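You operate a simulated robot arm through the tools that you are given. There is no shell and no other tool.

You run a simulated robot arm. Do the job below in one go: nothing can be reset, and whatever is moved stays where it is left.

JOB
Squeeze the orange half and the lemon half and run the juice into the pink glass.
Fine: glass on the drip mat, peel in the blue bowl; wait until the juice stops, tap off, no drips; leave the other glass alone. Set down upright: what you pick out. Where these are worked on the way, their far stop is far enough and under half their travel is too little: juicer tap.

It is judged by the outcome, as a careful person would: the job done as asked, and still so three seconds after it is handed in. It fails if anything else is knocked over, pushed out of place, dropped, spilled or broken.

ROBOT AND FRAMES
A 6-joint arm with a three-finger gripper, fixed in place. Base frame: the origin is on the floor under the middle of its stand, x ahead of it, y to its left, z up. Lengths are in cm, angles in degrees, forces in N, time in s.
It reaches about 121.3 cm from its shoulder. Its first joint turns from -166.0 to 166.0 degrees. Payload 4.89 kg.
Tool frame: the origin (TCP) lies between the finger pads and is the grasp point; the fingertips stand 3 cm ahead of it; z points along the fingers, y is the line along which they close. The gripper opens to 16.4 cm; its body begins 12.5 cm behind the TCP.
Orientation is that of the tool frame in the base frame, as a unit quaternion [w, x, y, z]. With the fingers straight down and closing along the base's y, the tool's x points along the base's -x, its y along +y and its z along -z.

CONTROLS
- The arm moves only by the tool step_arm. Its argument "targets" is a list of rows, each a list of 3 entries, a list of its own where there are three numbers: the turn, a rotation vector about the tool's x, y, z in degrees, then the shift along the tool's x, y, z in cm, then the opening, from 0 (shut) to 1 (fully open). In form: [[[rx, ry, rz], [tx, ty, tz], jaw], ...]. A call has 1 to 20 rows; each row shifts and turns the commanded pose from where the row before left it, along the tool's axes as they then stand. A row lasts 0.2 s, in which the tool goes at most 5 cm and 8.6 degrees; a call with a longer step from one row to the next is refused whole, and so is a gripper value outside its range. A pose out of reach is approached as far as the arm can. The call stops where the force on the tool passes 40 N (or 10 N more than at its start, if that is more) or the arm is blocked; 0.2 s more then pass. Each finger travels about 10.8 cm/s and halts on what it meets, pressing with about 32 N; the grip force reading is that of the motor and also rises with nothing between the fingers. The clock runs only during rows and for 0.2 s after the last one: add rows that do not move to give the fingers time. It gives the time, the measured TCP pose, the force on the tool (base axes), the opening and the grip force at its end, in the units of the frame above (readings bear some noise), with the torque about the TCP (base axes, N m) and any sound that the robot's microphone picked up, and new pictures: "show" is both (left out), scene, wrist or none.
- Cameras (640 x 400 px; columns grow to the right, rows downward): "scene" is fixed at [39.36, 66.1, 172.42]; the picture's right is [-0.99, -0.16, 0.00], its down [-0.07, 0.42, -0.90] and it looks along [0.14, -0.89, -0.43] (base axes); focal length 342 px, centre (320, 200). "wrist" rides on the gripper at [7.6, -0.2, -15.2] in the tool frame; the picture's right is [0.02, 1.00, 0.00], its down [-0.88, 0.02, -0.47] and it looks along [-0.47, 0.01, 0.88] (tool axes); focal length 247 px, centre (320, 200). There is no depth. A picture from a camera that has moved, and an enlarged one, comes with that camera's place and axes in the base frame and with its lens. The place of the scene camera against the robot may be out by one fixed shift of up to 1.8 cm in any direction.
- move_column(by): moves the trunk up (or, below 0, down) by that many cm; the arm rides with it, the base frame stays. It gives what a move gives, with no picture.
- close_up(camera, box): a new picture of the part [left, top, right, bottom] of that camera's present view, enlarged. The clock stands still meanwhile.
- close_job(): hands the job in; it is judged then, once.

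Places have to be worked out from the pictures, the camera data and where the tool is seen. Open the gripper and draw the arm clear of the work before you hand the job in, unless the task says otherwise.

The tools are called after "Call:" as name(argument=value, ...) on one line, values as JSON. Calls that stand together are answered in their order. step_arm: Moves the arm, as the interface text tells. Its arguments: {"type":"object","properties":{"targets":{"type":"array"},"show":{"type":"string","enum":["both","scene","wrist","none"]}},"required":["targets"]} The other tools are called the same way: move_column (by) moves the trunk up or down; close_up (camera, box) takes an enlarged picture of a part of a camera's view; close_job () hands the job in.

At the start:

```text
time: 0.0
position: [51.22, -31.12, 140.09]
ee_rot: [-0.001, 0.0, 1.0, 0.0]
ft_force: [-0.5, -0.5, 0.8]
wrist_torque: [0.01, -0.02, 0.02]
gripper_width: 16.39
gripper_force: 0.0
trunk travel left (down, up): [-17.5, 21.5]
```

scene: 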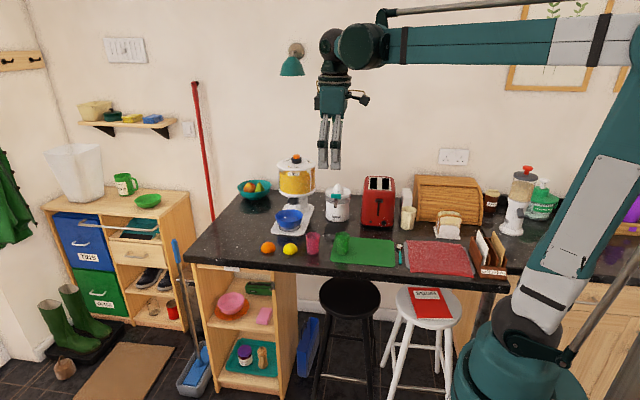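
wrist: 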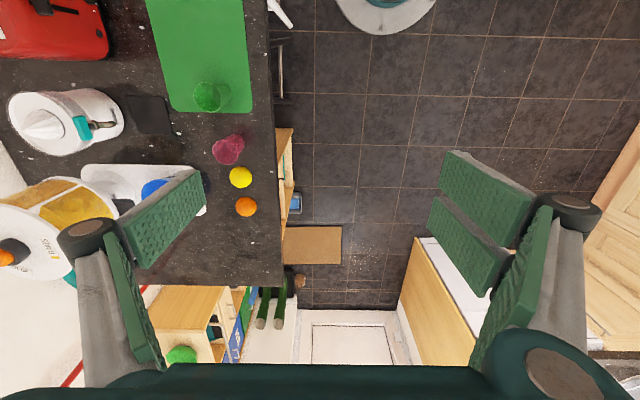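

I'll begin by looking closely at the counter with the juicer, fruit and glasses before moving anything.

Call:
close_up(camera="scene", box=[230, 150, 390, 270])

Call:
close_up(camera="wrist", box=[0, 50, 280, 240])

Call:
close_up(camera="scene", box=[300, 170, 380, 230])

```text
3.33 times, centred on (310, 210) of scene
camera zoom: at [39.36, 66.1, 172.42], right [-0.99, -0.16, 0.0], down [-0.07, 0.42, -0.9], along [0.14, -0.89, -0.43], focal length 1142 px, centre (353, 167)
```

zoom: 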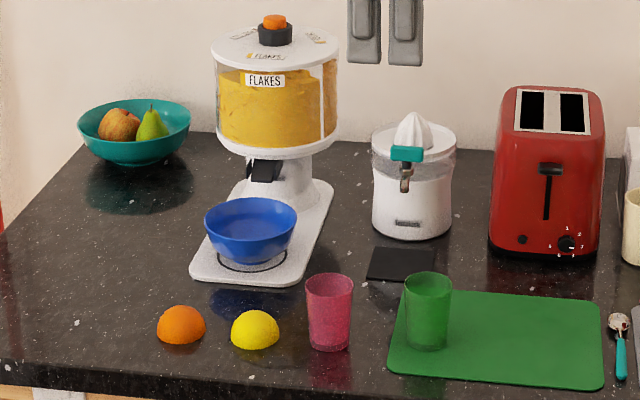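

```text
2.11 times, centred on (140, 145) of wrist
camera zoom: at [43.64, -31.14, 155.48], right [-0.02, 1.0, 0.0], down [0.88, 0.02, 0.47], along [0.47, 0.01, -0.88], focal length 520 px, centre (699, 316)
```

zoom: 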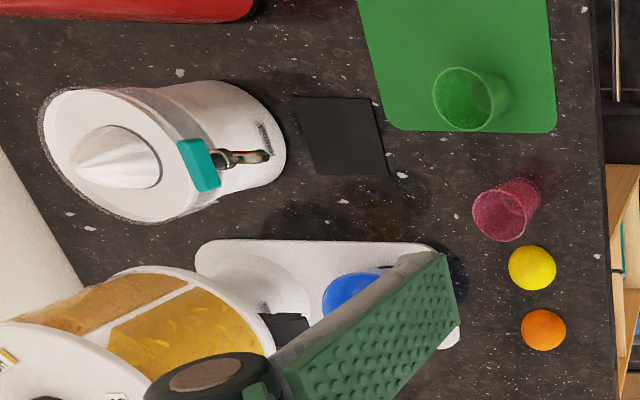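

```text
6.67 times, centred on (340, 200) of scene
camera zoom: at [39.36, 66.1, 172.42], right [-0.99, -0.16, 0.0], down [-0.07, 0.42, -0.9], along [0.14, -0.89, -0.43], focal length 2283 px, centre (187, 200)
```

zoom: 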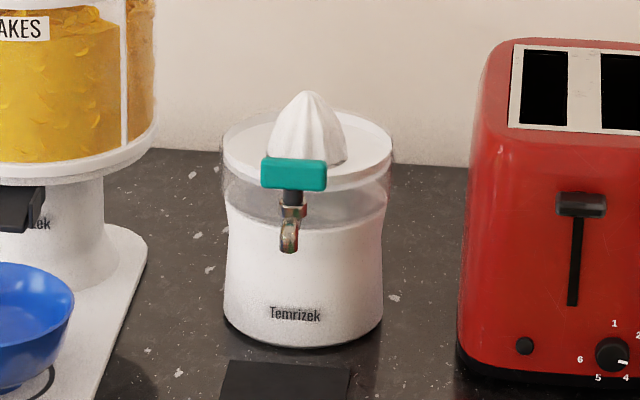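

The juicer has a teal tap lever on its front over a spout, the black drip mat lies just in front of it, and the blue bowl stands under the flake dispenser. I'll look at the gripper geometry and the remaining surroundings before planning.

Call:
close_up(camera="scene", box=[290, 0, 410, 180])

Call:
close_up(camera="wrist", box=[0, 0, 640, 400])

Call:
close_up(camera="scene", box=[380, 150, 560, 280])

```text
2.22 times, centred on (350, 90) of scene
camera zoom: at [39.36, 66.1, 172.42], right [-0.99, -0.16, 0.0], down [-0.07, 0.42, -0.9], along [0.14, -0.89, -0.43], focal length 761 px, centre (253, 444)
```

zoom: 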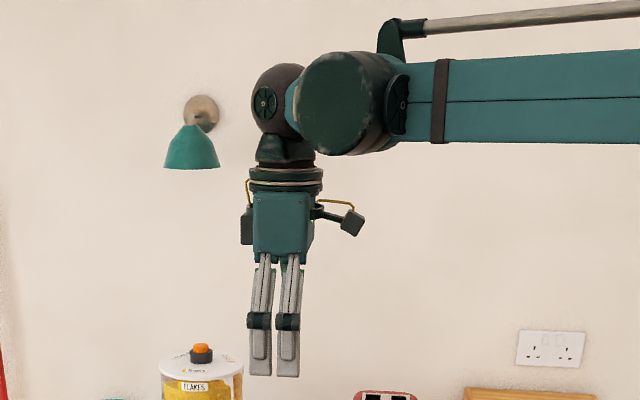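

```text
1.00 times, centred on (320, 200) of wrist (not enlarged: the box is as wide or as high as the picture)
camera zoom: at [43.64, -31.14, 155.48], right [-0.02, 1.0, 0.0], down [0.88, 0.02, 0.47], along [0.47, 0.01, -0.88], focal length 247 px, centre (320, 200)
```

zoom: 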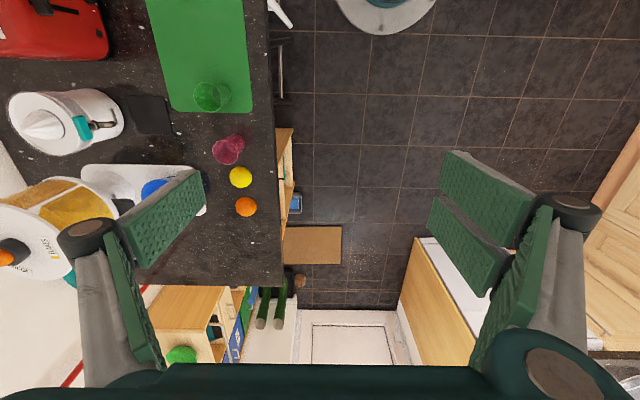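

```text
3.08 times, centred on (470, 215) of scene
camera zoom: at [39.36, 66.1, 172.42], right [-0.99, -0.16, 0.0], down [-0.07, 0.42, -0.9], along [0.14, -0.89, -0.43], focal length 1054 px, centre (-142, 154)
```

zoom: 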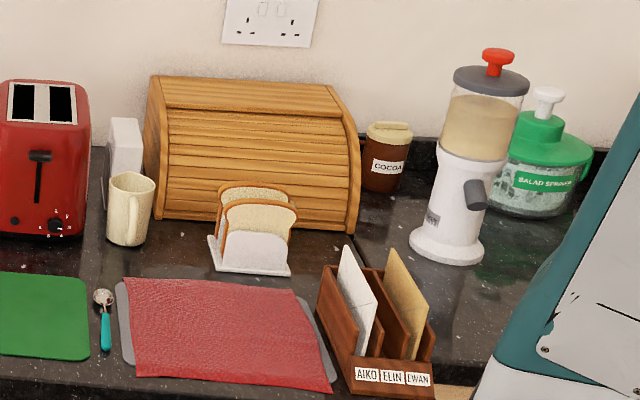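

The juicer's cone tip triangulates to roughly (54, -86, 108), the counter top to about z 89–90, the drip mat to about (55, -74), and the pink glass to about (62, -53). I'll turn the wrist so the camera faces the juicer from the front, and come closer while staying high.

Call:
step_arm(targets=[[[0, 0, 8.18], [0, 0, 0], 1], [[0, 0, 8.18], [0, 0, 0], 1], [[0, 0, 8.18], [0, 0, 0], 1], [[0, 0, 8.18], [0, 0, 0], 1], [[0, 0, 8.18], [0, 0, 0], 1], [[0, 0, 8.18], [0, 0, 0], 1], [[0, 0, 8.18], [0, 0, 0], 1], [[0, 0, 8.18], [0, 0, 0], 1], [[0, 0, 8.18], [0, 0, 0], 1], [[0, 0, 8.18], [0, 0, 0], 1], [[0, 0, 8.18], [0, 0, 0], 1], [[0, 0, 0], [-3, 0.41, 2], 1], [[0, 0, 0], [-3, 0.41, 2], 1], [[0, 0, 0], [-3, 0.41, 2], 1], [[0, 0, 0], [-3, 0.41, 2], 1], [[0, 0, 0], [-3, 0.41, 2], 1], [[0, 0, 0], [-3, 0.41, 2], 1], [[0, 0, 0], [-3, 0.41, 2], 1], [[0, 0, 0], [-3, 0.41, 2], 1]])

```text
time: 4.0
position: [54.37, -55.04, 124.12]
ee_rot: [-0.001, 0.707, 0.707, 0.0]
ft_force: [0.6, 0.6, 0.3]
wrist_torque: [-0.22, -0.08, 0.0]
gripper_width: 16.38
gripper_force: 0.2
trunk travel left (down, up): [-17.5, 21.5]
camera wrist: at [54.35, -47.28, 139.44], right [1.0, 0.02, 0.0], down [0.02, -0.88, 0.47], along [0.01, -0.47, -0.88], focal length 247 px, centre (320, 200)
```

scene: 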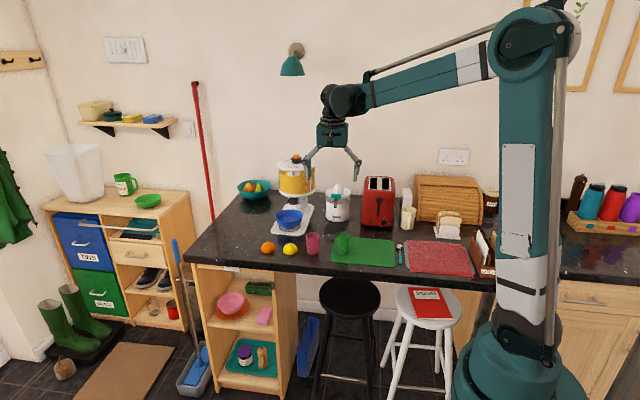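
wrist: 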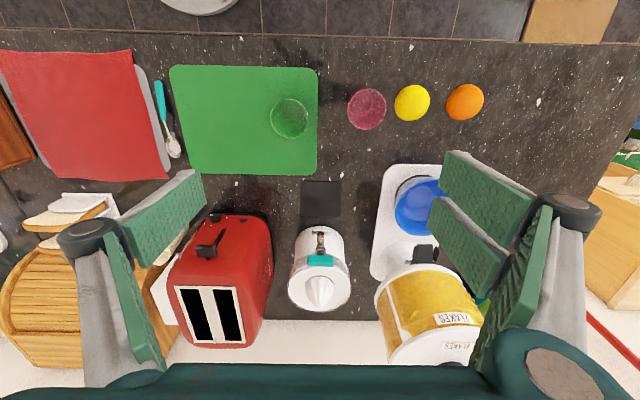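

The camera now faces the juicer from the front; I'll zoom in on the juicer, mat, bowl and glasses.

Call:
close_up(camera="wrist", box=[260, 170, 460, 330])

Call:
close_up(camera="wrist", box=[250, 50, 510, 212])

Call:
close_up(camera="wrist", box=[280, 210, 360, 320])

```text
2.50 times, centred on (360, 250) of wrist
camera zoom: at [54.35, -47.28, 139.44], right [1.0, 0.02, 0.0], down [0.02, -0.88, 0.47], along [0.01, -0.47, -0.88], focal length 617 px, centre (220, 75)
```

zoom: 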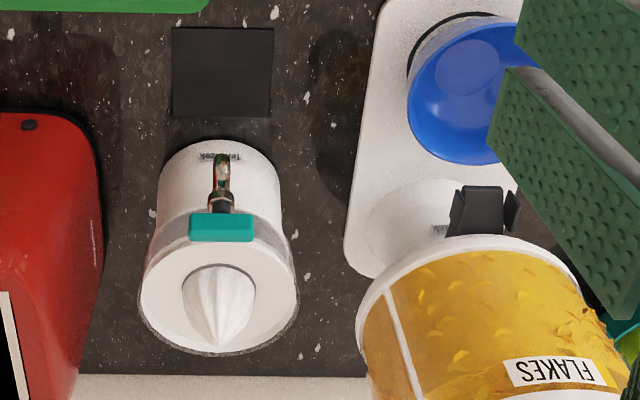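

```text
2.46 times, centred on (380, 131) of wrist
camera zoom: at [54.35, -47.28, 139.44], right [1.0, 0.02, 0.0], down [0.02, -0.88, 0.47], along [0.01, -0.47, -0.88], focal length 608 px, centre (172, 370)
```

zoom: 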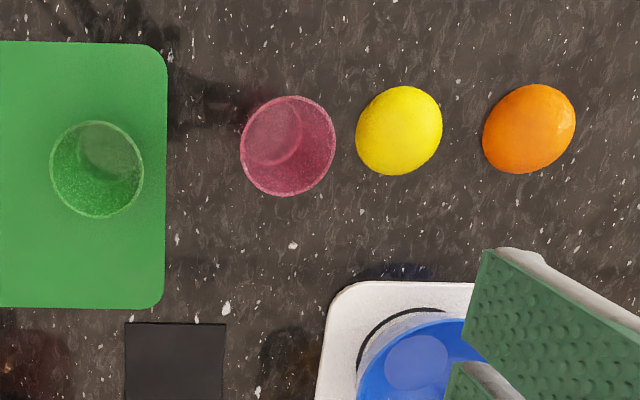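

```text
3.64 times, centred on (320, 265) of wrist
camera zoom: at [54.35, -47.28, 139.44], right [1.0, 0.02, 0.0], down [0.02, -0.88, 0.47], along [0.01, -0.47, -0.88], focal length 898 px, centre (320, -36)
```

zoom: 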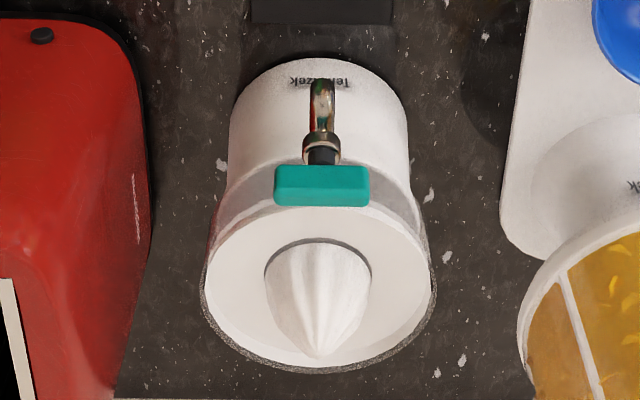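

The spout works out at about (55, -74.7, 101), with the mat centred at about (55, -73.4). The pink glass is at (62, -53) and about 9 cm tall, and the lemon and orange are at (71, -52) and (81, -52). I'll zoom in on the tap, bowl and glasses for detail.

Call:
close_up(camera="scene", box=[324, 182, 356, 202])

Call:
close_up(camera="scene", box=[270, 190, 330, 260])

Call:
close_up(camera="wrist", box=[300, 220, 340, 245])

Call:
close_up(camera="scene", box=[300, 225, 360, 262])

```text
16.00 times, centred on (340, 192) of scene
camera zoom: at [39.36, 66.1, 172.42], right [-0.99, -0.16, 0.0], down [-0.07, 0.42, -0.9], along [0.14, -0.89, -0.43], focal length 5479 px, centre (0, 328)
```

zoom: 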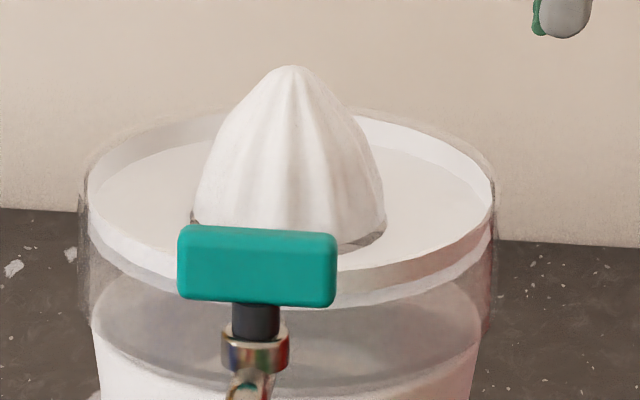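

```text
5.71 times, centred on (300, 225) of scene
camera zoom: at [39.36, 66.1, 172.42], right [-0.99, -0.16, 0.0], down [-0.07, 0.42, -0.9], along [0.14, -0.89, -0.43], focal length 1957 px, centre (434, 57)
```

zoom: 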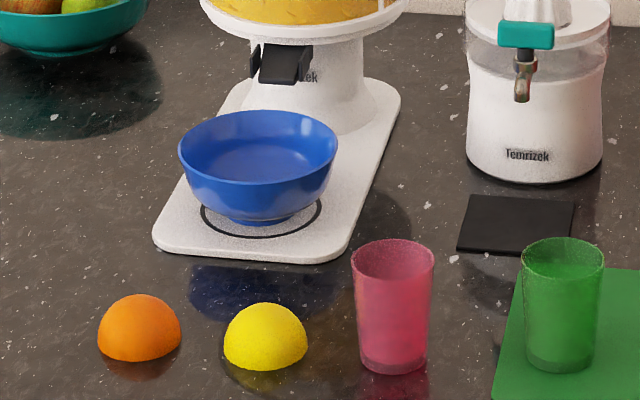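

```text
16.00 times, centred on (320, 232) of wrist
camera zoom: at [54.35, -47.28, 139.44], right [1.0, 0.02, 0.0], down [0.02, -0.88, 0.47], along [0.01, -0.47, -0.88], focal length 3952 px, centre (320, -320)
```

zoom: 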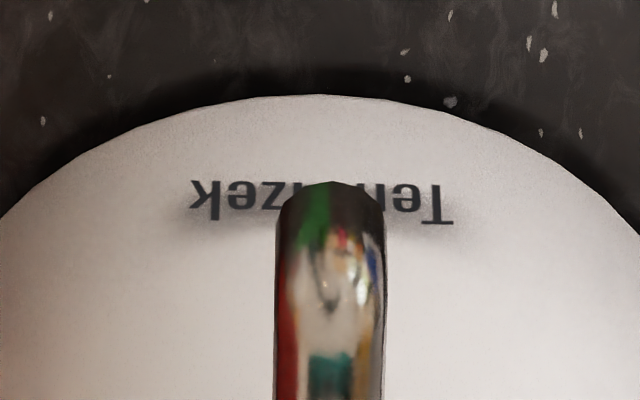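

```text
10.67 times, centred on (330, 244) of scene
camera zoom: at [39.36, 66.1, 172.42], right [-0.99, -0.16, 0.0], down [-0.07, 0.42, -0.9], along [0.14, -0.89, -0.43], focal length 3653 px, centre (213, -264)
```

zoom: 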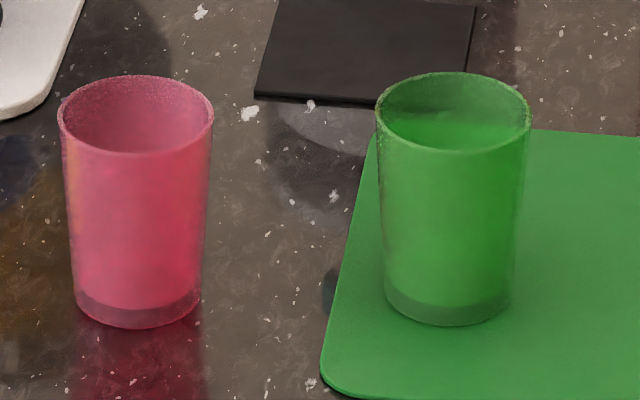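

The tap is a T-handle on a vertical stem over a curved spout. It sits across the pipe now, so it is most likely closed and turns about the vertical. The glass is about 9.0 cm tall and 6.0 cm across the rim. I'll turn the wrist 180° so the camera ends up on top of the hand for a tilted grasp of the glass from the front.

Call:
step_arm(targets=[[[0, 0, -8.5], [0, 0, 0], 1], [[0, 0, -8.5], [0, 0, 0], 1], [[0, 0, -8.5], [0, 0, 0], 1], [[0, 0, -8.5], [0, 0, 0], 1], [[0, 0, -8.5], [0, 0, 0], 1], [[0, 0, -8.5], [0, 0, 0], 1], [[0, 0, -8.5], [0, 0, 0], 1], [[0, 0, -8.5], [0, 0, 0], 1], [[0, 0, -8.5], [0, 0, 0], 1], [[0, 0, -8.5], [0, 0, 0], 1], [[0, 0, -8.5], [0, 0, 0], 1], [[0, 0, -8.5], [0, 0, 0], 1], [[0, 0, -8.5], [0, 0, 0], 1], [[0, 0, -8.5], [0, 0, 0], 1], [[0, 0, -8.5], [0, 0, 0], 1], [[0, 0, -8.5], [0, 0, 0], 1], [[0, 0, -8.5], [0, 0, 0], 1], [[0, 0, -8.5], [0, 0, 0], 1], [[0, 0, -8.5], [0, 0, 0], 1], [[0, 0, -8.5], [0, 0, 0], 1]], show="none")

```text
time: 8.2
position: [54.48, -55.1, 124.09]
ee_rot: [0.0, -0.644, 0.765, 0.0]
ft_force: [-1.2, -0.4, -0.2]
wrist_torque: [0.0, -0.04, 0.01]
gripper_width: 16.42
gripper_force: 0.0
trunk travel left (down, up): [-17.5, 21.5]
```

The wrist turned cleanly. I'll finish the last 10° and tilt the hand 45° so that it points toward the wall and downward, staying at this height.

Call:
step_arm(targets=[[[0, 0, -5], [0, 0, 0], 1], [[0, 0, -5], [0, 0, 0], 1], [[0, 7.5, 0], [0, 0, 0], 1], [[0, 7.5, 0], [0, 0, 0], 0.9], [[0, 7.5, 0], [0, 0, 0], 0.8], [[0, 7.5, 0], [0, 0, 0], 0.7], [[0, 7.5, 0], [0, 0, 0], 0.6], [[0, 7.5, 0], [0, 0, 0], 0.6]])

```text
time: 10.0
position: [54.46, -55.17, 124.19]
ee_rot: [-0.272, -0.653, 0.653, -0.271]
ft_force: [0.2, 0.2, -0.3]
wrist_torque: [0.05, -0.01, 0.0]
gripper_width: 9.86
gripper_force: 0.1
trunk travel left (down, up): [-17.5, 21.5]
camera wrist: at [54.73, -49.61, 140.41], right [-1.0, -0.02, 0.01], down [-0.02, 0.96, -0.29], along [-0.01, -0.29, -0.96], focal length 247 px, centre (320, 200)
```

scene: 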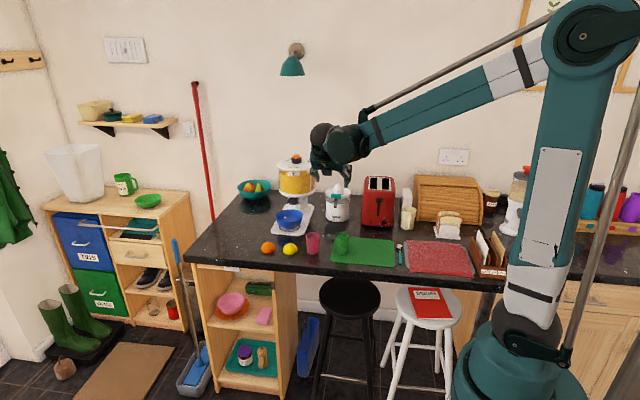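
wrist: 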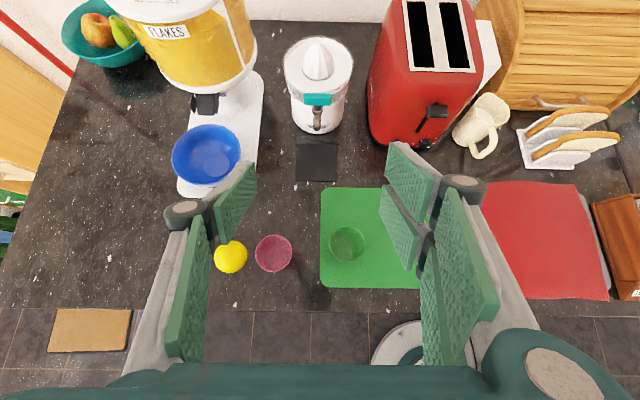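

The hand is tilted with the camera on top, the two-finger side toward −x and the single finger toward the lemon. I'll zoom in for precise measurements of the glass, lemon and mat from here.

Call:
close_up(camera="wrist", box=[210, 210, 380, 316])

Call:
close_up(camera="wrist", box=[265, 30, 375, 190])

Call:
close_up(camera="wrist", box=[100, 0, 270, 210])

```text
3.76 times, centred on (295, 263) of wrist
camera zoom: at [54.73, -49.61, 140.41], right [-1.0, -0.02, 0.01], down [-0.02, 0.96, -0.29], along [-0.01, -0.29, -0.96], focal length 930 px, centre (414, -37)
```

zoom: 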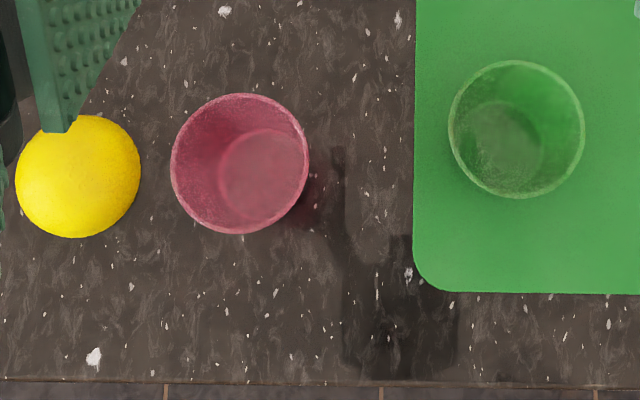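

```text
2.50 times, centred on (320, 110) of wrist
camera zoom: at [54.73, -49.61, 140.41], right [-1.0, -0.02, 0.01], down [-0.02, 0.96, -0.29], along [-0.01, -0.29, -0.96], focal length 617 px, centre (320, 425)
```

zoom: 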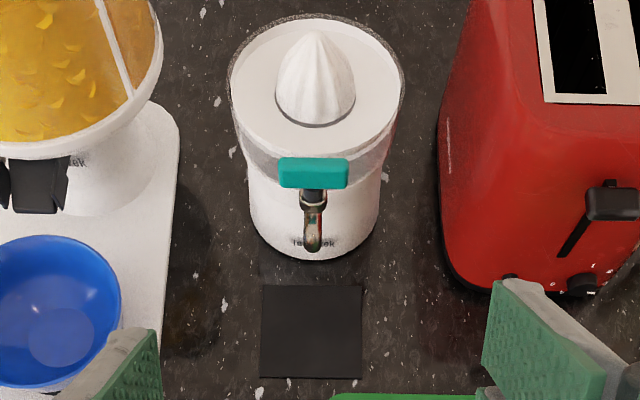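

```text
1.90 times, centred on (185, 105) of wrist
camera zoom: at [54.73, -49.61, 140.41], right [-1.0, -0.02, 0.01], down [-0.02, 0.96, -0.29], along [-0.01, -0.29, -0.96], focal length 470 px, centre (577, 381)
```

zoom: 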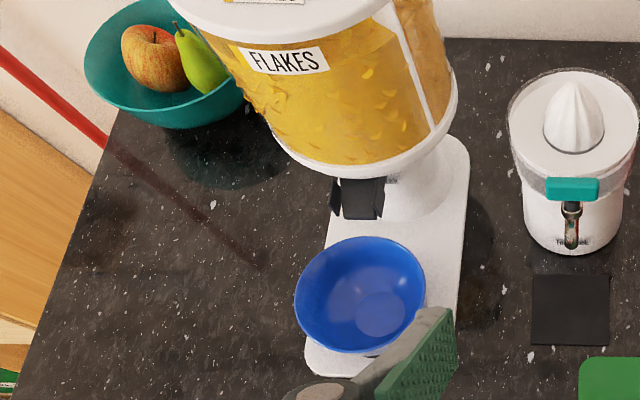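

The glass is at (61.8, -52.9) with its rim at z≈99, so the counter is at about 90. I'll move to a pre-grasp point 14 cm back along the 45° approach line, keeping the opening at 9 cm.

Call:
step_arm(targets=[[[0, 0, 0], [-4.33, -1.47, 0.87], 0.55], [[0, 0, 0], [-4.33, -1.47, 0.87], 0.55], [[0, 0, 0], [-4.33, -1.47, 0.87], 0.55], [[0, 0, 0], [-4.33, -1.47, 0.87], 0.55], [[0, 0, 0], [-4.33, -1.47, 0.87], 0.55], [[0, 0, 0], [0, 0, 0], 0.55]])

```text
time: 11.4
position: [61.78, -42.91, 105.86]
ee_rot: [-0.271, -0.653, 0.653, -0.271]
ft_force: [0.5, -0.2, 0.2]
wrist_torque: [-0.04, 0.03, -0.08]
gripper_width: 9.01
gripper_force: 0.0
trunk travel left (down, up): [-17.5, 21.5]
camera wrist: at [62.07, -37.38, 122.09], right [-1.0, -0.02, 0.02], down [-0.02, 0.96, -0.29], along [-0.01, -0.29, -0.96], focal length 247 px, centre (320, 200)
```

scene: 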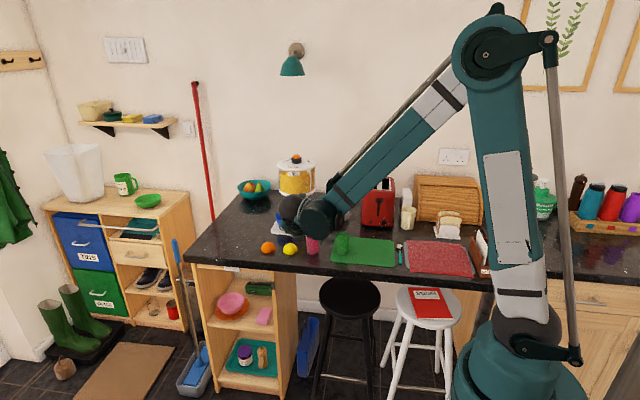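
wrist: 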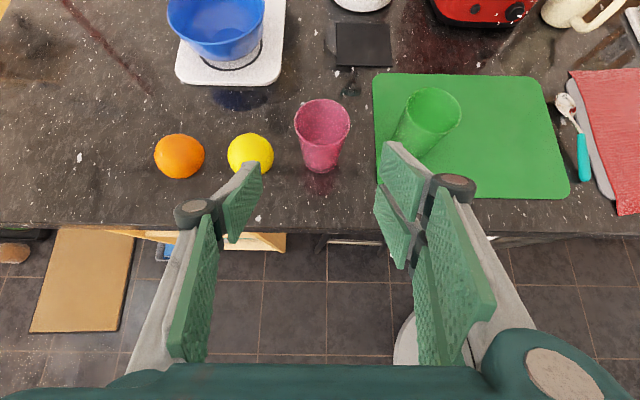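

The glass is centred between the fingers, and the single finger will pass above the lemon's edge. I'll advance along the tool axis to the glass in small steps.

Call:
step_arm(targets=[[[0, 0, 0], [0, 0, 2.5], 0.55], [[0, 0, 0], [0, 0, 2.5], 0.55], [[0, 0, 0], [0, 0, 2], 0.55], [[0, 0, 0], [0, 0, 2], 0.55], [[0, 0, 0], [0, 0, 1], 0.55], [[0, 0, 0], [0, 0, 1], 0.55], [[0, 0, 0], [0, 0, 0], 0.55]])

```text
time: 13.0
position: [61.99, -50.74, 97.95]
ee_rot: [-0.27, -0.653, 0.653, -0.271]
ft_force: [-0.8, -1.6, 0.9]
wrist_torque: [-0.02, 0.0, 0.02]
gripper_width: 9.0
gripper_force: 0.0
trunk travel left (down, up): [-17.5, 21.5]
camera wrist: at [62.07, -45.16, 114.27], right [-1.0, -0.02, 0.02], down [-0.02, 0.96, -0.29], along [-0.01, -0.29, -0.96], focal length 247 px, centre (320, 200)
```

scene: 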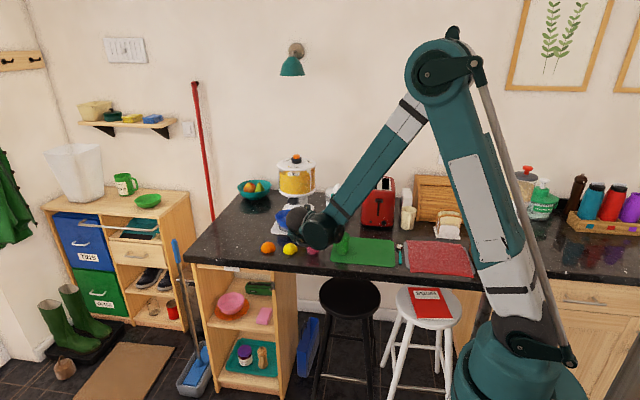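
wrist: 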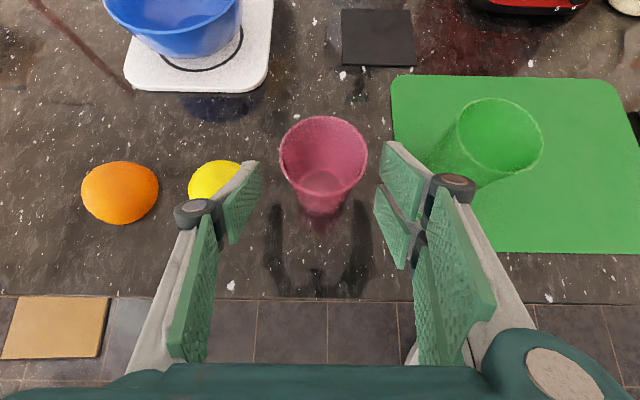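

The view confirms the glass at (61.7, -52.9), rim at z≈98.8. I'll advance the last 2.9 cm, then close on it.

Call:
step_arm(targets=[[[0, 0, 0], [0, 0.1, 1], 0.55], [[0, 0, 0], [0, 0.1, 1], 0.55], [[0, 0, 0], [0, 0, 0.9], 0.55], [[0, 0, 0], [0, 0, 0], 0.5], [[0, 0, 0], [0, 0, 0], 0.45], [[0, 0, 0], [0, 0, 0], 0.41]])

```text
time: 14.4
position: [61.63, -52.68, 95.99]
ee_rot: [0.271, 0.653, -0.653, 0.271]
ft_force: [0.1, -0.7, 0.2]
wrist_torque: [0.01, -0.02, -0.01]
gripper_width: 6.71
gripper_force: 0.0
trunk travel left (down, up): [-17.5, 21.5]
camera wrist: at [61.88, -47.2, 112.21], right [-1.0, -0.02, 0.02], down [-0.02, 0.96, -0.29], along [-0.01, -0.29, -0.96], focal length 247 px, centre (320, 200)
```

scene: 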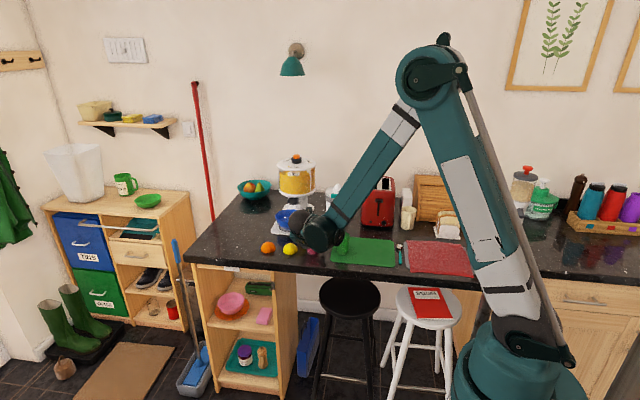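
wrist: 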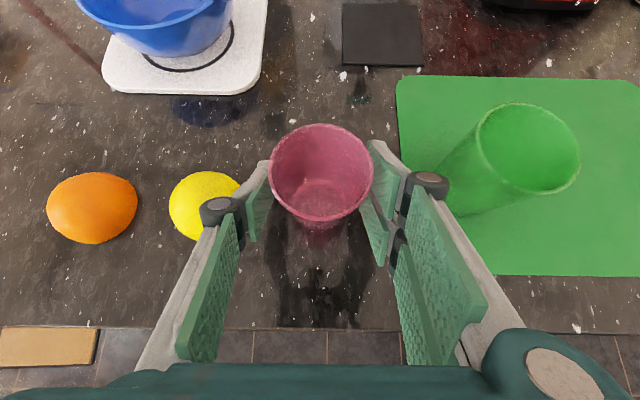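

The glass sits evenly between the pads. Closing the gripper now.

Call:
step_arm(targets=[[[0, 0, 0], [0, 0, 0], 0.36], [[0, 0, 0], [0, 0, 0], 0.3], [[0, 0, 0], [0, 0, 0], 0.25], [[0, 0, 0], [0, 0, 0], 0.25], [[0, 0, 0], [0, 0, 0], 0.25]], show="wrist")

```text
time: 15.6
position: [61.69, -52.65, 95.88]
ee_rot: [0.27, 0.653, -0.653, 0.271]
ft_force: [1.3, -0.1, 2.1]
wrist_torque: [0.01, -0.12, 0.02]
gripper_width: 5.57
gripper_force: 31.4
trunk travel left (down, up): [-17.5, 21.5]
camera wrist: at [61.88, -47.19, 112.22], right [-1.0, -0.02, 0.02], down [-0.02, 0.96, -0.29], along [-0.01, -0.29, -0.96], focal length 247 px, centre (320, 200)
```

wrist: 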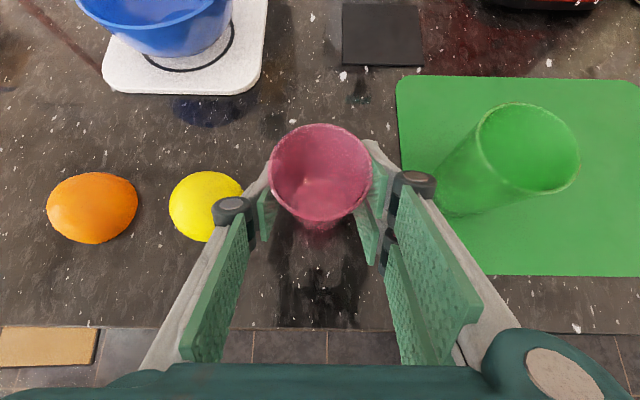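

The glass is gripped (5.6 cm between the pads, 31 N). I'll lift it 4 cm, then carry it upright toward the mat and stop short of the spout to check clearance.

Call:
step_arm(targets=[[[0, 0, 0], [0.71, 0, -0.71], 0.25], [[0, 0, 0], [1.06, 0, -1.06], 0.25], [[0, 0, 0], [1.06, 0, -1.06], 0.25], [[0, 0, 0], [1.57, 0.5, 1.57], 0.25], [[0, 0, 0], [1.57, 0.5, 1.57], 0.25], [[0, 0, 0], [1.57, 1.3, 1.57], 0.25], [[0, 0, 0], [1.57, 1.5, 1.57], 0.25], [[0, 0, 0], [1.57, 1.5, 1.57], 0.25], [[0, 0, 0], [1.57, 1.4, 1.57], 0.25], [[0, 0, 0], [0, 0, 0], 0.25]])

```text
time: 17.8
position: [54.89, -66.09, 99.91]
ee_rot: [0.271, 0.653, -0.653, 0.272]
ft_force: [0.6, 0.5, -2.1]
wrist_torque: [-0.02, 0.02, 0.0]
gripper_width: 5.53
gripper_force: 32.6
trunk travel left (down, up): [-17.5, 21.5]
camera wrist: at [55.12, -60.57, 116.17], right [-1.0, -0.02, 0.02], down [-0.02, 0.96, -0.29], along [-0.01, -0.29, -0.96], focal length 247 px, centre (320, 200)
```

scene: 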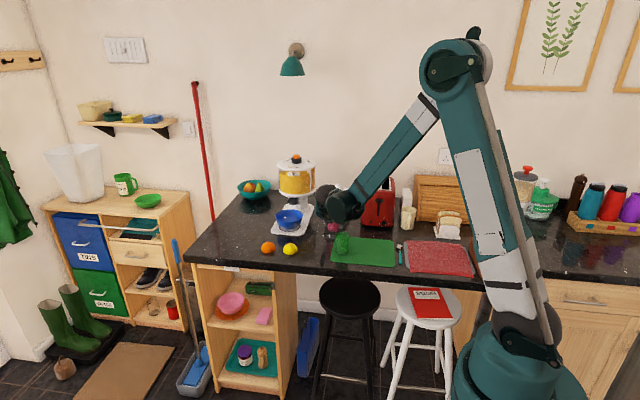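
wrist: 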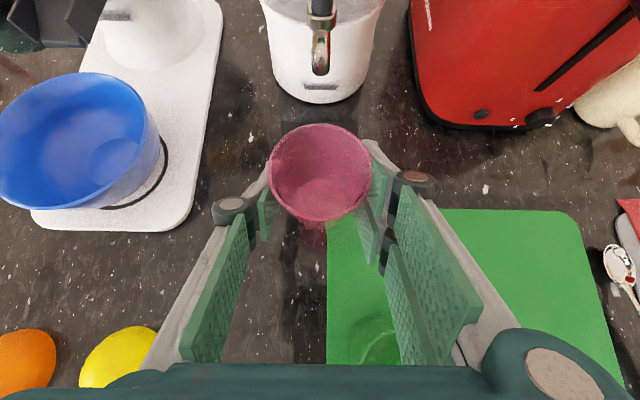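

The glass is carried securely. I'll zoom in on the spout from here to pin down its height before sliding the glass beneath it.

Call:
close_up(camera="wrist", box=[270, 0, 370, 120])

Call:
close_up(camera="scene", box=[305, 180, 375, 245])

```text
3.33 times, centred on (320, 60) of wrist
camera zoom: at [55.12, -60.57, 116.17], right [-1.0, -0.02, 0.02], down [-0.02, 0.96, -0.29], along [-0.01, -0.29, -0.96], focal length 823 px, centre (320, 667)
```

zoom: 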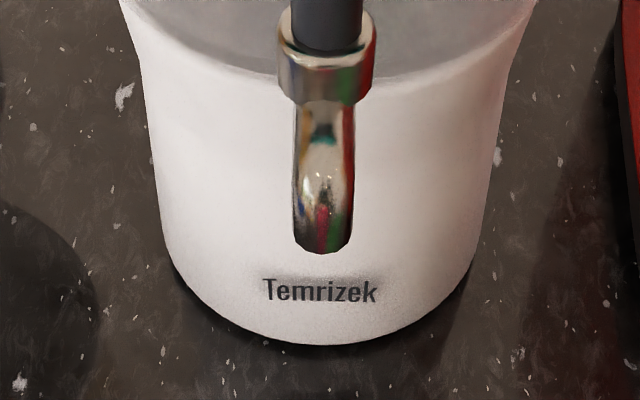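

```text
6.15 times, centred on (340, 212) of scene
camera zoom: at [39.36, 66.1, 172.42], right [-0.99, -0.16, 0.0], down [-0.07, 0.42, -0.9], along [0.14, -0.89, -0.43], focal length 2107 px, centre (197, 123)
```

zoom: 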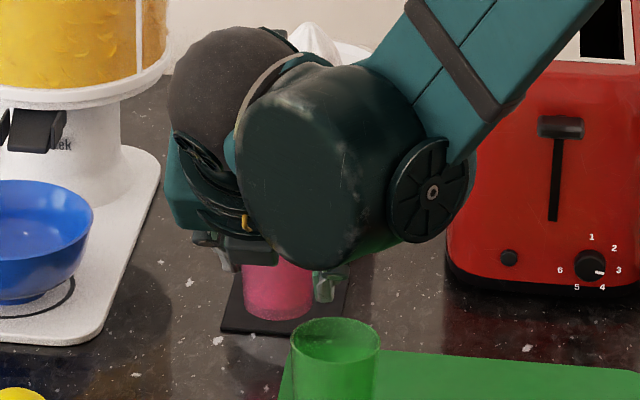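

The spout tip is at about (55.1, -74.6, 101.4), so with the glass 0.9 cm above the counter its rim passes about 1.6 cm beneath the spout. I'll lower the glass and slide it back to y≈-74.9.

Call:
step_arm(targets=[[[0, 0, 0], [-0.73, 0, 0.73], 0.25], [[0, 0, 0], [-0.73, 0, 0.73], 0.25], [[0, 0, 0], [-0.73, 0, 0.73], 0.25], [[0, 0, 0], [1.22, -0.03, 1.22], 0.25], [[0, 0, 0], [1.22, -0.03, 1.22], 0.25], [[0, 0, 0], [1.22, -0.03, 1.22], 0.25], [[0, 0, 0], [1.22, -0.03, 1.22], 0.25], [[0, 0, 0], [1.22, -0.03, 1.22], 0.25], [[0, 0, 0], [0, 0, 0], 0.25]])

```text
time: 19.8
position: [55.09, -74.66, 96.88]
ee_rot: [-0.271, -0.653, 0.653, -0.271]
ft_force: [0.0, 0.3, -1.4]
wrist_torque: [0.03, 0.01, -0.01]
gripper_width: 5.53
gripper_force: 31.9
trunk travel left (down, up): [-17.5, 21.5]
camera wrist: at [55.37, -69.16, 113.08], right [-1.0, -0.02, 0.02], down [-0.02, 0.96, -0.29], along [-0.01, -0.29, -0.96], focal length 247 px, centre (320, 200)
```

scene: 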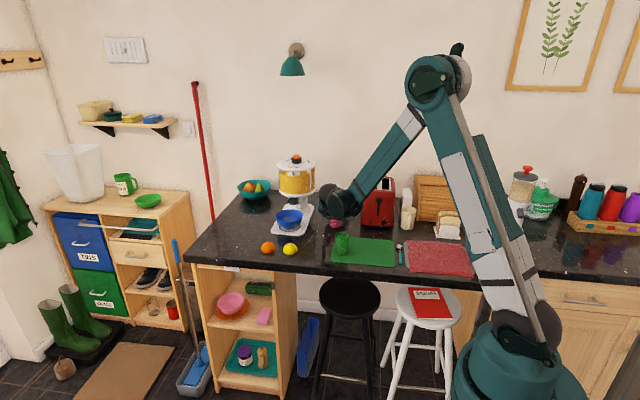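
wrist: 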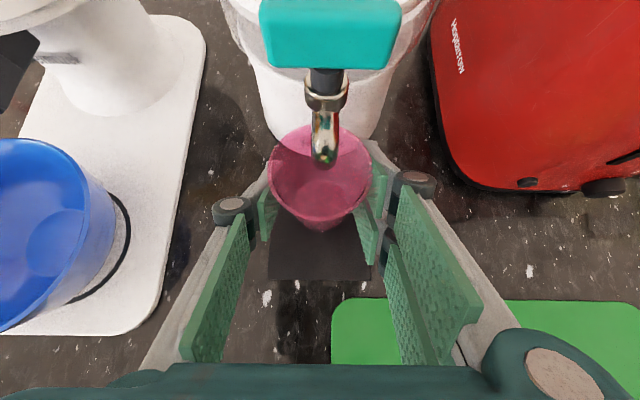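

The spout sits over the mouth of the glass. I'll lower the glass slowly onto the mat and watch the force.

Call:
step_arm(targets=[[[0, 0, 0], [-0.14, 0, 0.14], 0.25], [[0, 0, 0], [-0.14, 0, 0.14], 0.25], [[0, 0, 0], [0, 0, 0], 0.25]], show="none")

Call:
step_arm(targets=[[[0, 0, 0], [-0.07, 0, 0.07], 0.25], [[0, 0, 0], [0, 0, 0], 0.25]], show="none")

```text
time: 20.6
position: [55.18, -74.6, 96.44]
ee_rot: [-0.27, -0.653, 0.654, -0.27]
ft_force: [0.0, 0.4, -1.8]
wrist_torque: [0.01, 0.01, -0.01]
gripper_width: 5.53
gripper_force: 32.0
trunk travel left (down, up): [-17.5, 21.5]
```

```text
time: 21.2
position: [55.13, -74.61, 96.36]
ee_rot: [-0.27, -0.653, 0.654, -0.27]
ft_force: [0.3, 0.2, -1.5]
wrist_torque: [0.0, 0.01, -0.02]
gripper_width: 5.51
gripper_force: 32.1
trunk travel left (down, up): [-17.5, 21.5]
```

No contact yet; the force still shows only the weight of the glass. I'll keep lowering in 1 mm steps.

Call:
step_arm(targets=[[[0, 0, 0], [-0.07, 0, 0.07], 0.25], [[0, 0, 0], [0, 0, 0], 0.25]], show="none")

Call:
step_arm(targets=[[[0, 0, 0], [-0.07, 0, 0.07], 0.25], [[0, 0, 0], [0, 0, 0], 0.25]], show="none")

```text
time: 21.8
position: [55.12, -74.66, 96.48]
ee_rot: [0.27, 0.653, -0.653, 0.271]
ft_force: [1.8, 0.1, 6.7]
wrist_torque: [0.0, -0.24, 0.02]
gripper_width: 5.52
gripper_force: 32.0
trunk travel left (down, up): [-17.5, 21.5]
```

```text
time: 22.4
position: [54.97, -74.57, 96.17]
ee_rot: [-0.272, -0.652, 0.654, -0.27]
ft_force: [1.9, -0.6, 17.6]
wrist_torque: [-0.09, -0.47, -0.02]
gripper_width: 5.5
gripper_force: 31.5
trunk travel left (down, up): [-17.5, 21.5]
```

The glass has touched down on the mat (17 N). I'll ease back 1 mm to relax the pressure and open the fingers.

Call:
step_arm(targets=[[[0, 0, 0], [0.08, 0, -0.08], 0.25], [[0, 0, 0], [0, 0, 0], 0.3], [[0, 0, 0], [0, 0, 0], 0.36], [[0, 0, 0], [0, 0, 0], 0.42], [[0, 0, 0], [0, 0, 0], 0.5], [[0, 0, 0], [0, 0, 0], 0.5]])

```text
time: 23.8
position: [55.04, -74.73, 96.35]
ee_rot: [-0.271, -0.653, 0.654, -0.271]
ft_force: [0.6, 0.0, -0.2]
wrist_torque: [-0.01, 0.01, 0.02]
gripper_width: 8.19
gripper_force: 0.1
trunk travel left (down, up): [-17.5, 21.5]
camera wrist: at [55.34, -69.15, 112.51], right [-1.0, -0.02, 0.02], down [-0.02, 0.96, -0.29], along [-0.01, -0.29, -0.96], focal length 247 px, centre (320, 200)
```

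scene: 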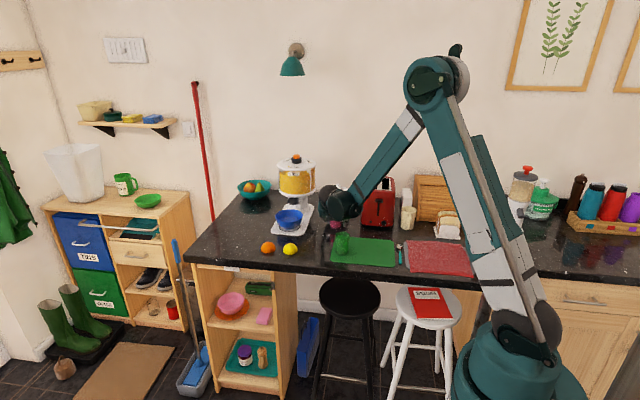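
wrist: 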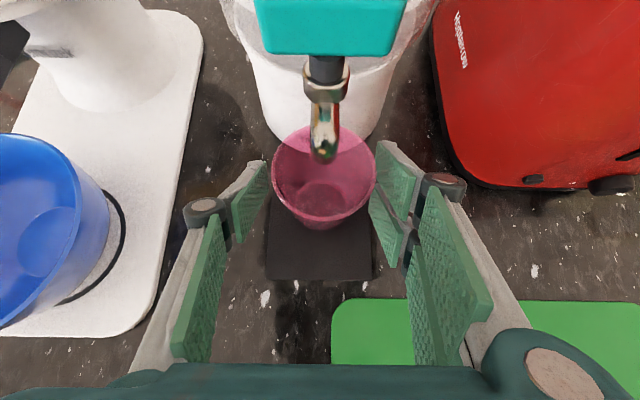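

The glass stands free on the mat beneath the spout. I'll back the hand straight out along its own axis, then rise clear.

Call:
step_arm(targets=[[[0, 0, 0], [0, 0, -1.5], 0.52], [[0, 0, 0], [0, 0, -2.5], 0.55], [[0, 0, 0], [0, 0, -3.3], 0.55], [[0, 0, 0], [0, 0, -3.3], 0.55], [[0, 0, 0], [0, 0, -3.3], 0.55], [[0, 0, 0], [2, 0, -2.5], 0.55], [[0, 0, 0], [2, 0, -2.5], 0.55], [[0, 0, 0], [2, 0, -2.5], 0.55], [[0, 0, 0], [0, 0, 0], 0.55]])

```text
time: 25.8
position: [55.07, -63.78, 115.75]
ee_rot: [-0.271, -0.653, 0.653, -0.271]
ft_force: [-0.2, -0.3, 0.1]
wrist_torque: [-0.01, -0.01, 0.01]
gripper_width: 9.02
gripper_force: 0.0
trunk travel left (down, up): [-17.5, 21.5]
camera wrist: at [55.25, -58.23, 131.96], right [-1.0, -0.02, 0.02], down [-0.02, 0.96, -0.29], along [-0.01, -0.29, -0.96], focal length 247 px, centre (320, 200)
```

scene: 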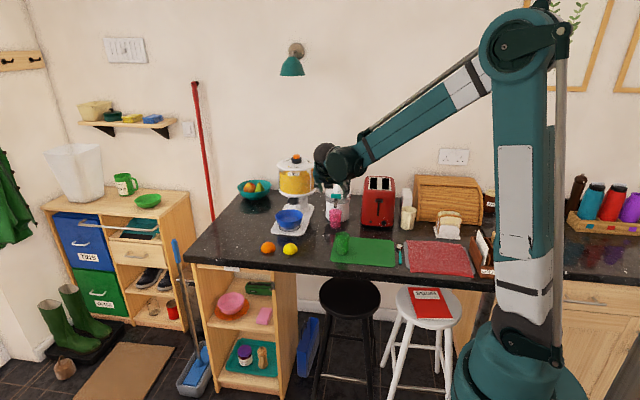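
wrist: 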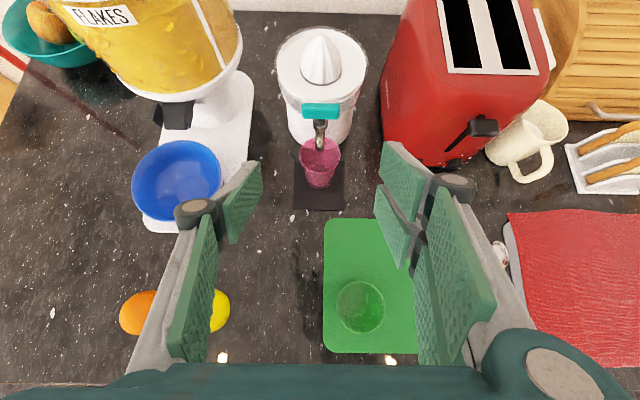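

The pink glass stands upright on the mat under the spout. I'll take close-ups from here to refine the cone, tap, bowl and hopper positions.

Call:
close_up(camera="wrist", box=[265, 15, 385, 215])

Call:
close_up(camera="wrist", box=[40, 0, 260, 240])

Call:
close_up(camera="scene", box=[318, 178, 358, 238])

```text
2.00 times, centred on (325, 115) of wrist
camera zoom: at [55.25, -58.23, 131.96], right [-1.0, -0.02, 0.02], down [-0.02, 0.96, -0.29], along [-0.01, -0.29, -0.96], focal length 494 px, centre (310, 370)
```

zoom: 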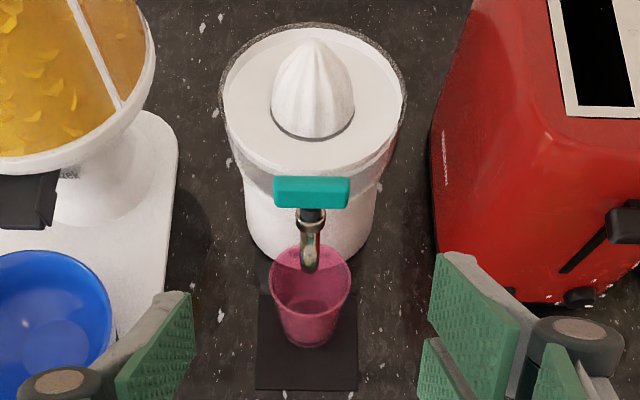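

```text
1.67 times, centred on (150, 120) of wrist
camera zoom: at [55.25, -58.23, 131.96], right [-1.0, -0.02, 0.02], down [-0.02, 0.96, -0.29], along [-0.01, -0.29, -0.96], focal length 412 px, centre (603, 333)
```

zoom: 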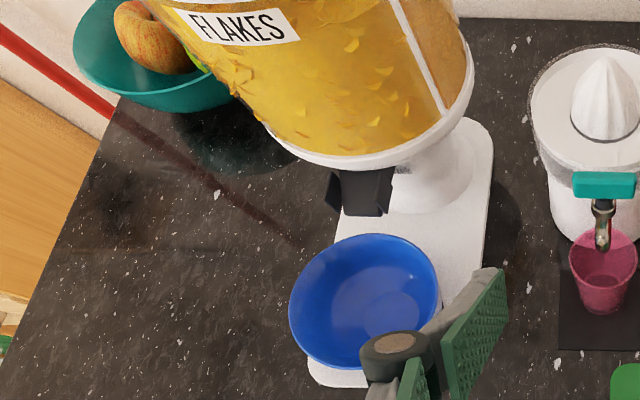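

```text
6.67 times, centred on (338, 208) of scene
camera zoom: at [39.36, 66.1, 172.42], right [-0.99, -0.16, 0.0], down [-0.07, 0.42, -0.9], along [0.14, -0.89, -0.43], focal length 2283 px, centre (200, 147)
```

zoom: 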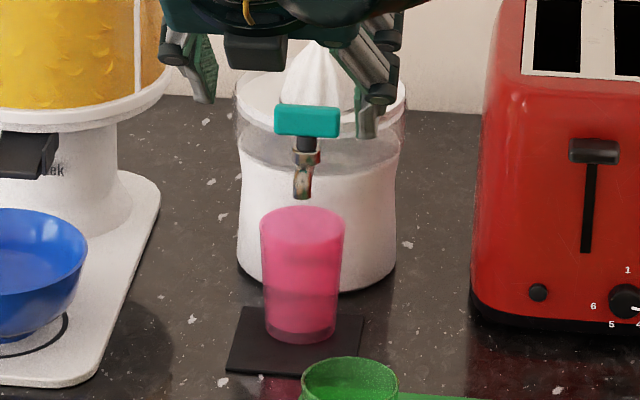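

I now put the bowl's rim centre at (75.9, -70.9, 98), the chute front at y≈-79, and the cone tip at about (55.1, -86.3, 108.8). I'll straighten the hand to vertical and turn it so the fingers close along y, then pick the orange half first.

Call:
step_arm(targets=[[[0, -7.5, 0], [0, 0, 0], 0.6], [[0, -7.5, 0], [0, 0, 0], 0.6], [[0, -7.5, 0], [0, 0, 0], 0.6], [[0, -7.5, 0], [0, 0, 0], 0.6], [[0, -7.5, 0], [0, 0, 0], 0.6], [[0, -7.5, 0], [0, 0, 0], 0.6], [[0, 0, 8.18], [0, 0, 0], 0.6], [[0, 0, 8.18], [0, 0, 0], 0.6], [[0, 0, 8.18], [0, 0, 0], 0.6], [[0, 0, 8.18], [0, 0, 0], 0.6], [[0, 0, 8.18], [0, 0, 0], 0.6], [[0, 0, 8.18], [0, 0, 0], 0.6], [[0, 0, 8.18], [0, 0, 0], 0.6], [[0, 0, 8.18], [0, 0, 0], 0.6], [[0, 0, 8.18], [0, 0, 0], 0.6], [[0, 0, 8.18], [0, 0, 0], 0.6], [[0, 0, 8.2], [0, 0, 0], 0.6]], show="none")

```text
time: 29.4
position: [55.05, -63.8, 115.6]
ee_rot: [0.0, 0.001, 1.0, 0.0]
ft_force: [-0.7, 0.0, 0.3]
wrist_torque: [0.0, 0.06, 0.02]
gripper_width: 9.83
gripper_force: 0.1
trunk travel left (down, up): [-17.5, 21.5]
```

The hand is vertical and closing along y. I'll move over the orange half and look at it from closer up.

Call:
step_arm(targets=[[[0, 0, 0], [-3.68, 1.67, 1.0], 0.6], [[0, 0, 0], [-3.68, 1.67, 1.0], 0.6], [[0, 0, 0], [-3.68, 1.67, 1.0], 0.6], [[0, 0, 0], [-3.68, 1.67, 1.0], 0.6], [[0, 0, 0], [-3.68, 1.67, 1.0], 0.6], [[0, 0, 0], [-3.68, 1.67, 1.0], 0.6], [[0, 0, 0], [-3.68, 1.67, 1.0], 0.6], [[0, 0, 0], [0, 0, 0], 0.6]])

```text
time: 31.2
position: [80.84, -52.05, 108.52]
ee_rot: [0.0, 0.0, 1.0, 0.0]
ft_force: [0.6, -0.1, -0.7]
wrist_torque: [0.01, 0.09, -0.03]
gripper_width: 9.83
gripper_force: 0.1
trunk travel left (down, up): [-17.5, 21.5]
camera wrist: at [73.32, -52.18, 123.92], right [-0.02, 1.0, 0.0], down [0.88, 0.02, 0.47], along [0.47, 0.01, -0.88], focal length 247 px, centre (320, 200)
```

scene: 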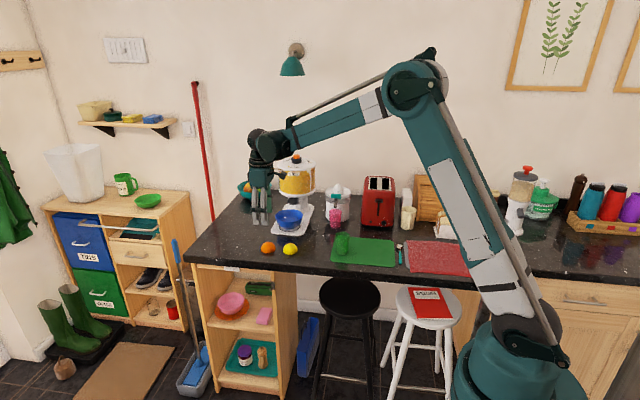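
wrist: 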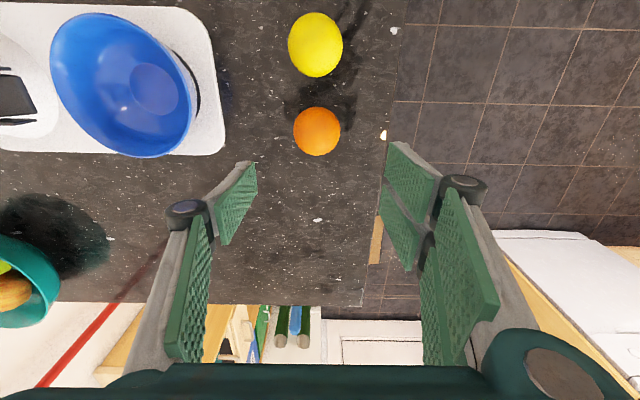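

The orange is ahead of the fingers in view. I'll zoom in to fix its centre and size.

Call:
close_up(camera="wrist", box=[260, 0, 390, 180])

Call:
close_up(camera="scene", box=[240, 190, 310, 265])

```text
2.22 times, centred on (325, 90) of wrist
camera zoom: at [73.32, -52.18, 123.92], right [-0.02, 1.0, 0.0], down [0.88, 0.02, 0.47], along [0.47, 0.01, -0.88], focal length 549 px, centre (309, 444)
```

zoom: 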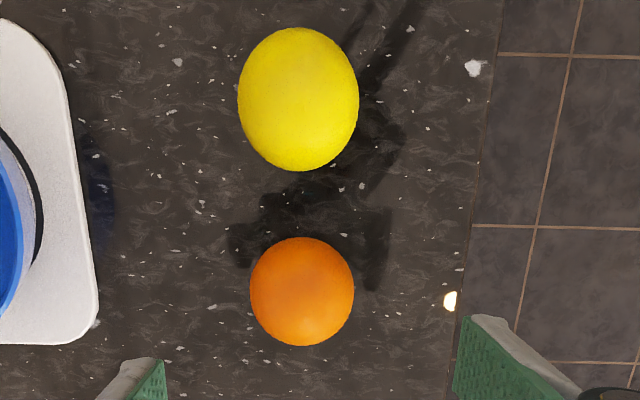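

```text
5.33 times, centred on (275, 228) of scene
camera zoom: at [39.36, 66.1, 172.42], right [-0.99, -0.16, 0.0], down [-0.07, 0.42, -0.9], along [0.14, -0.89, -0.43], focal length 1826 px, centre (560, 53)
```

zoom: 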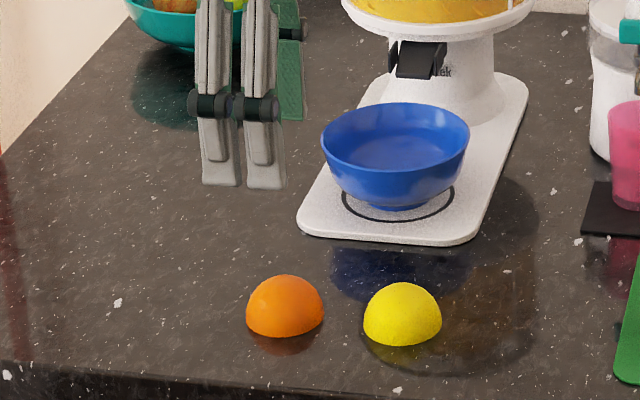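

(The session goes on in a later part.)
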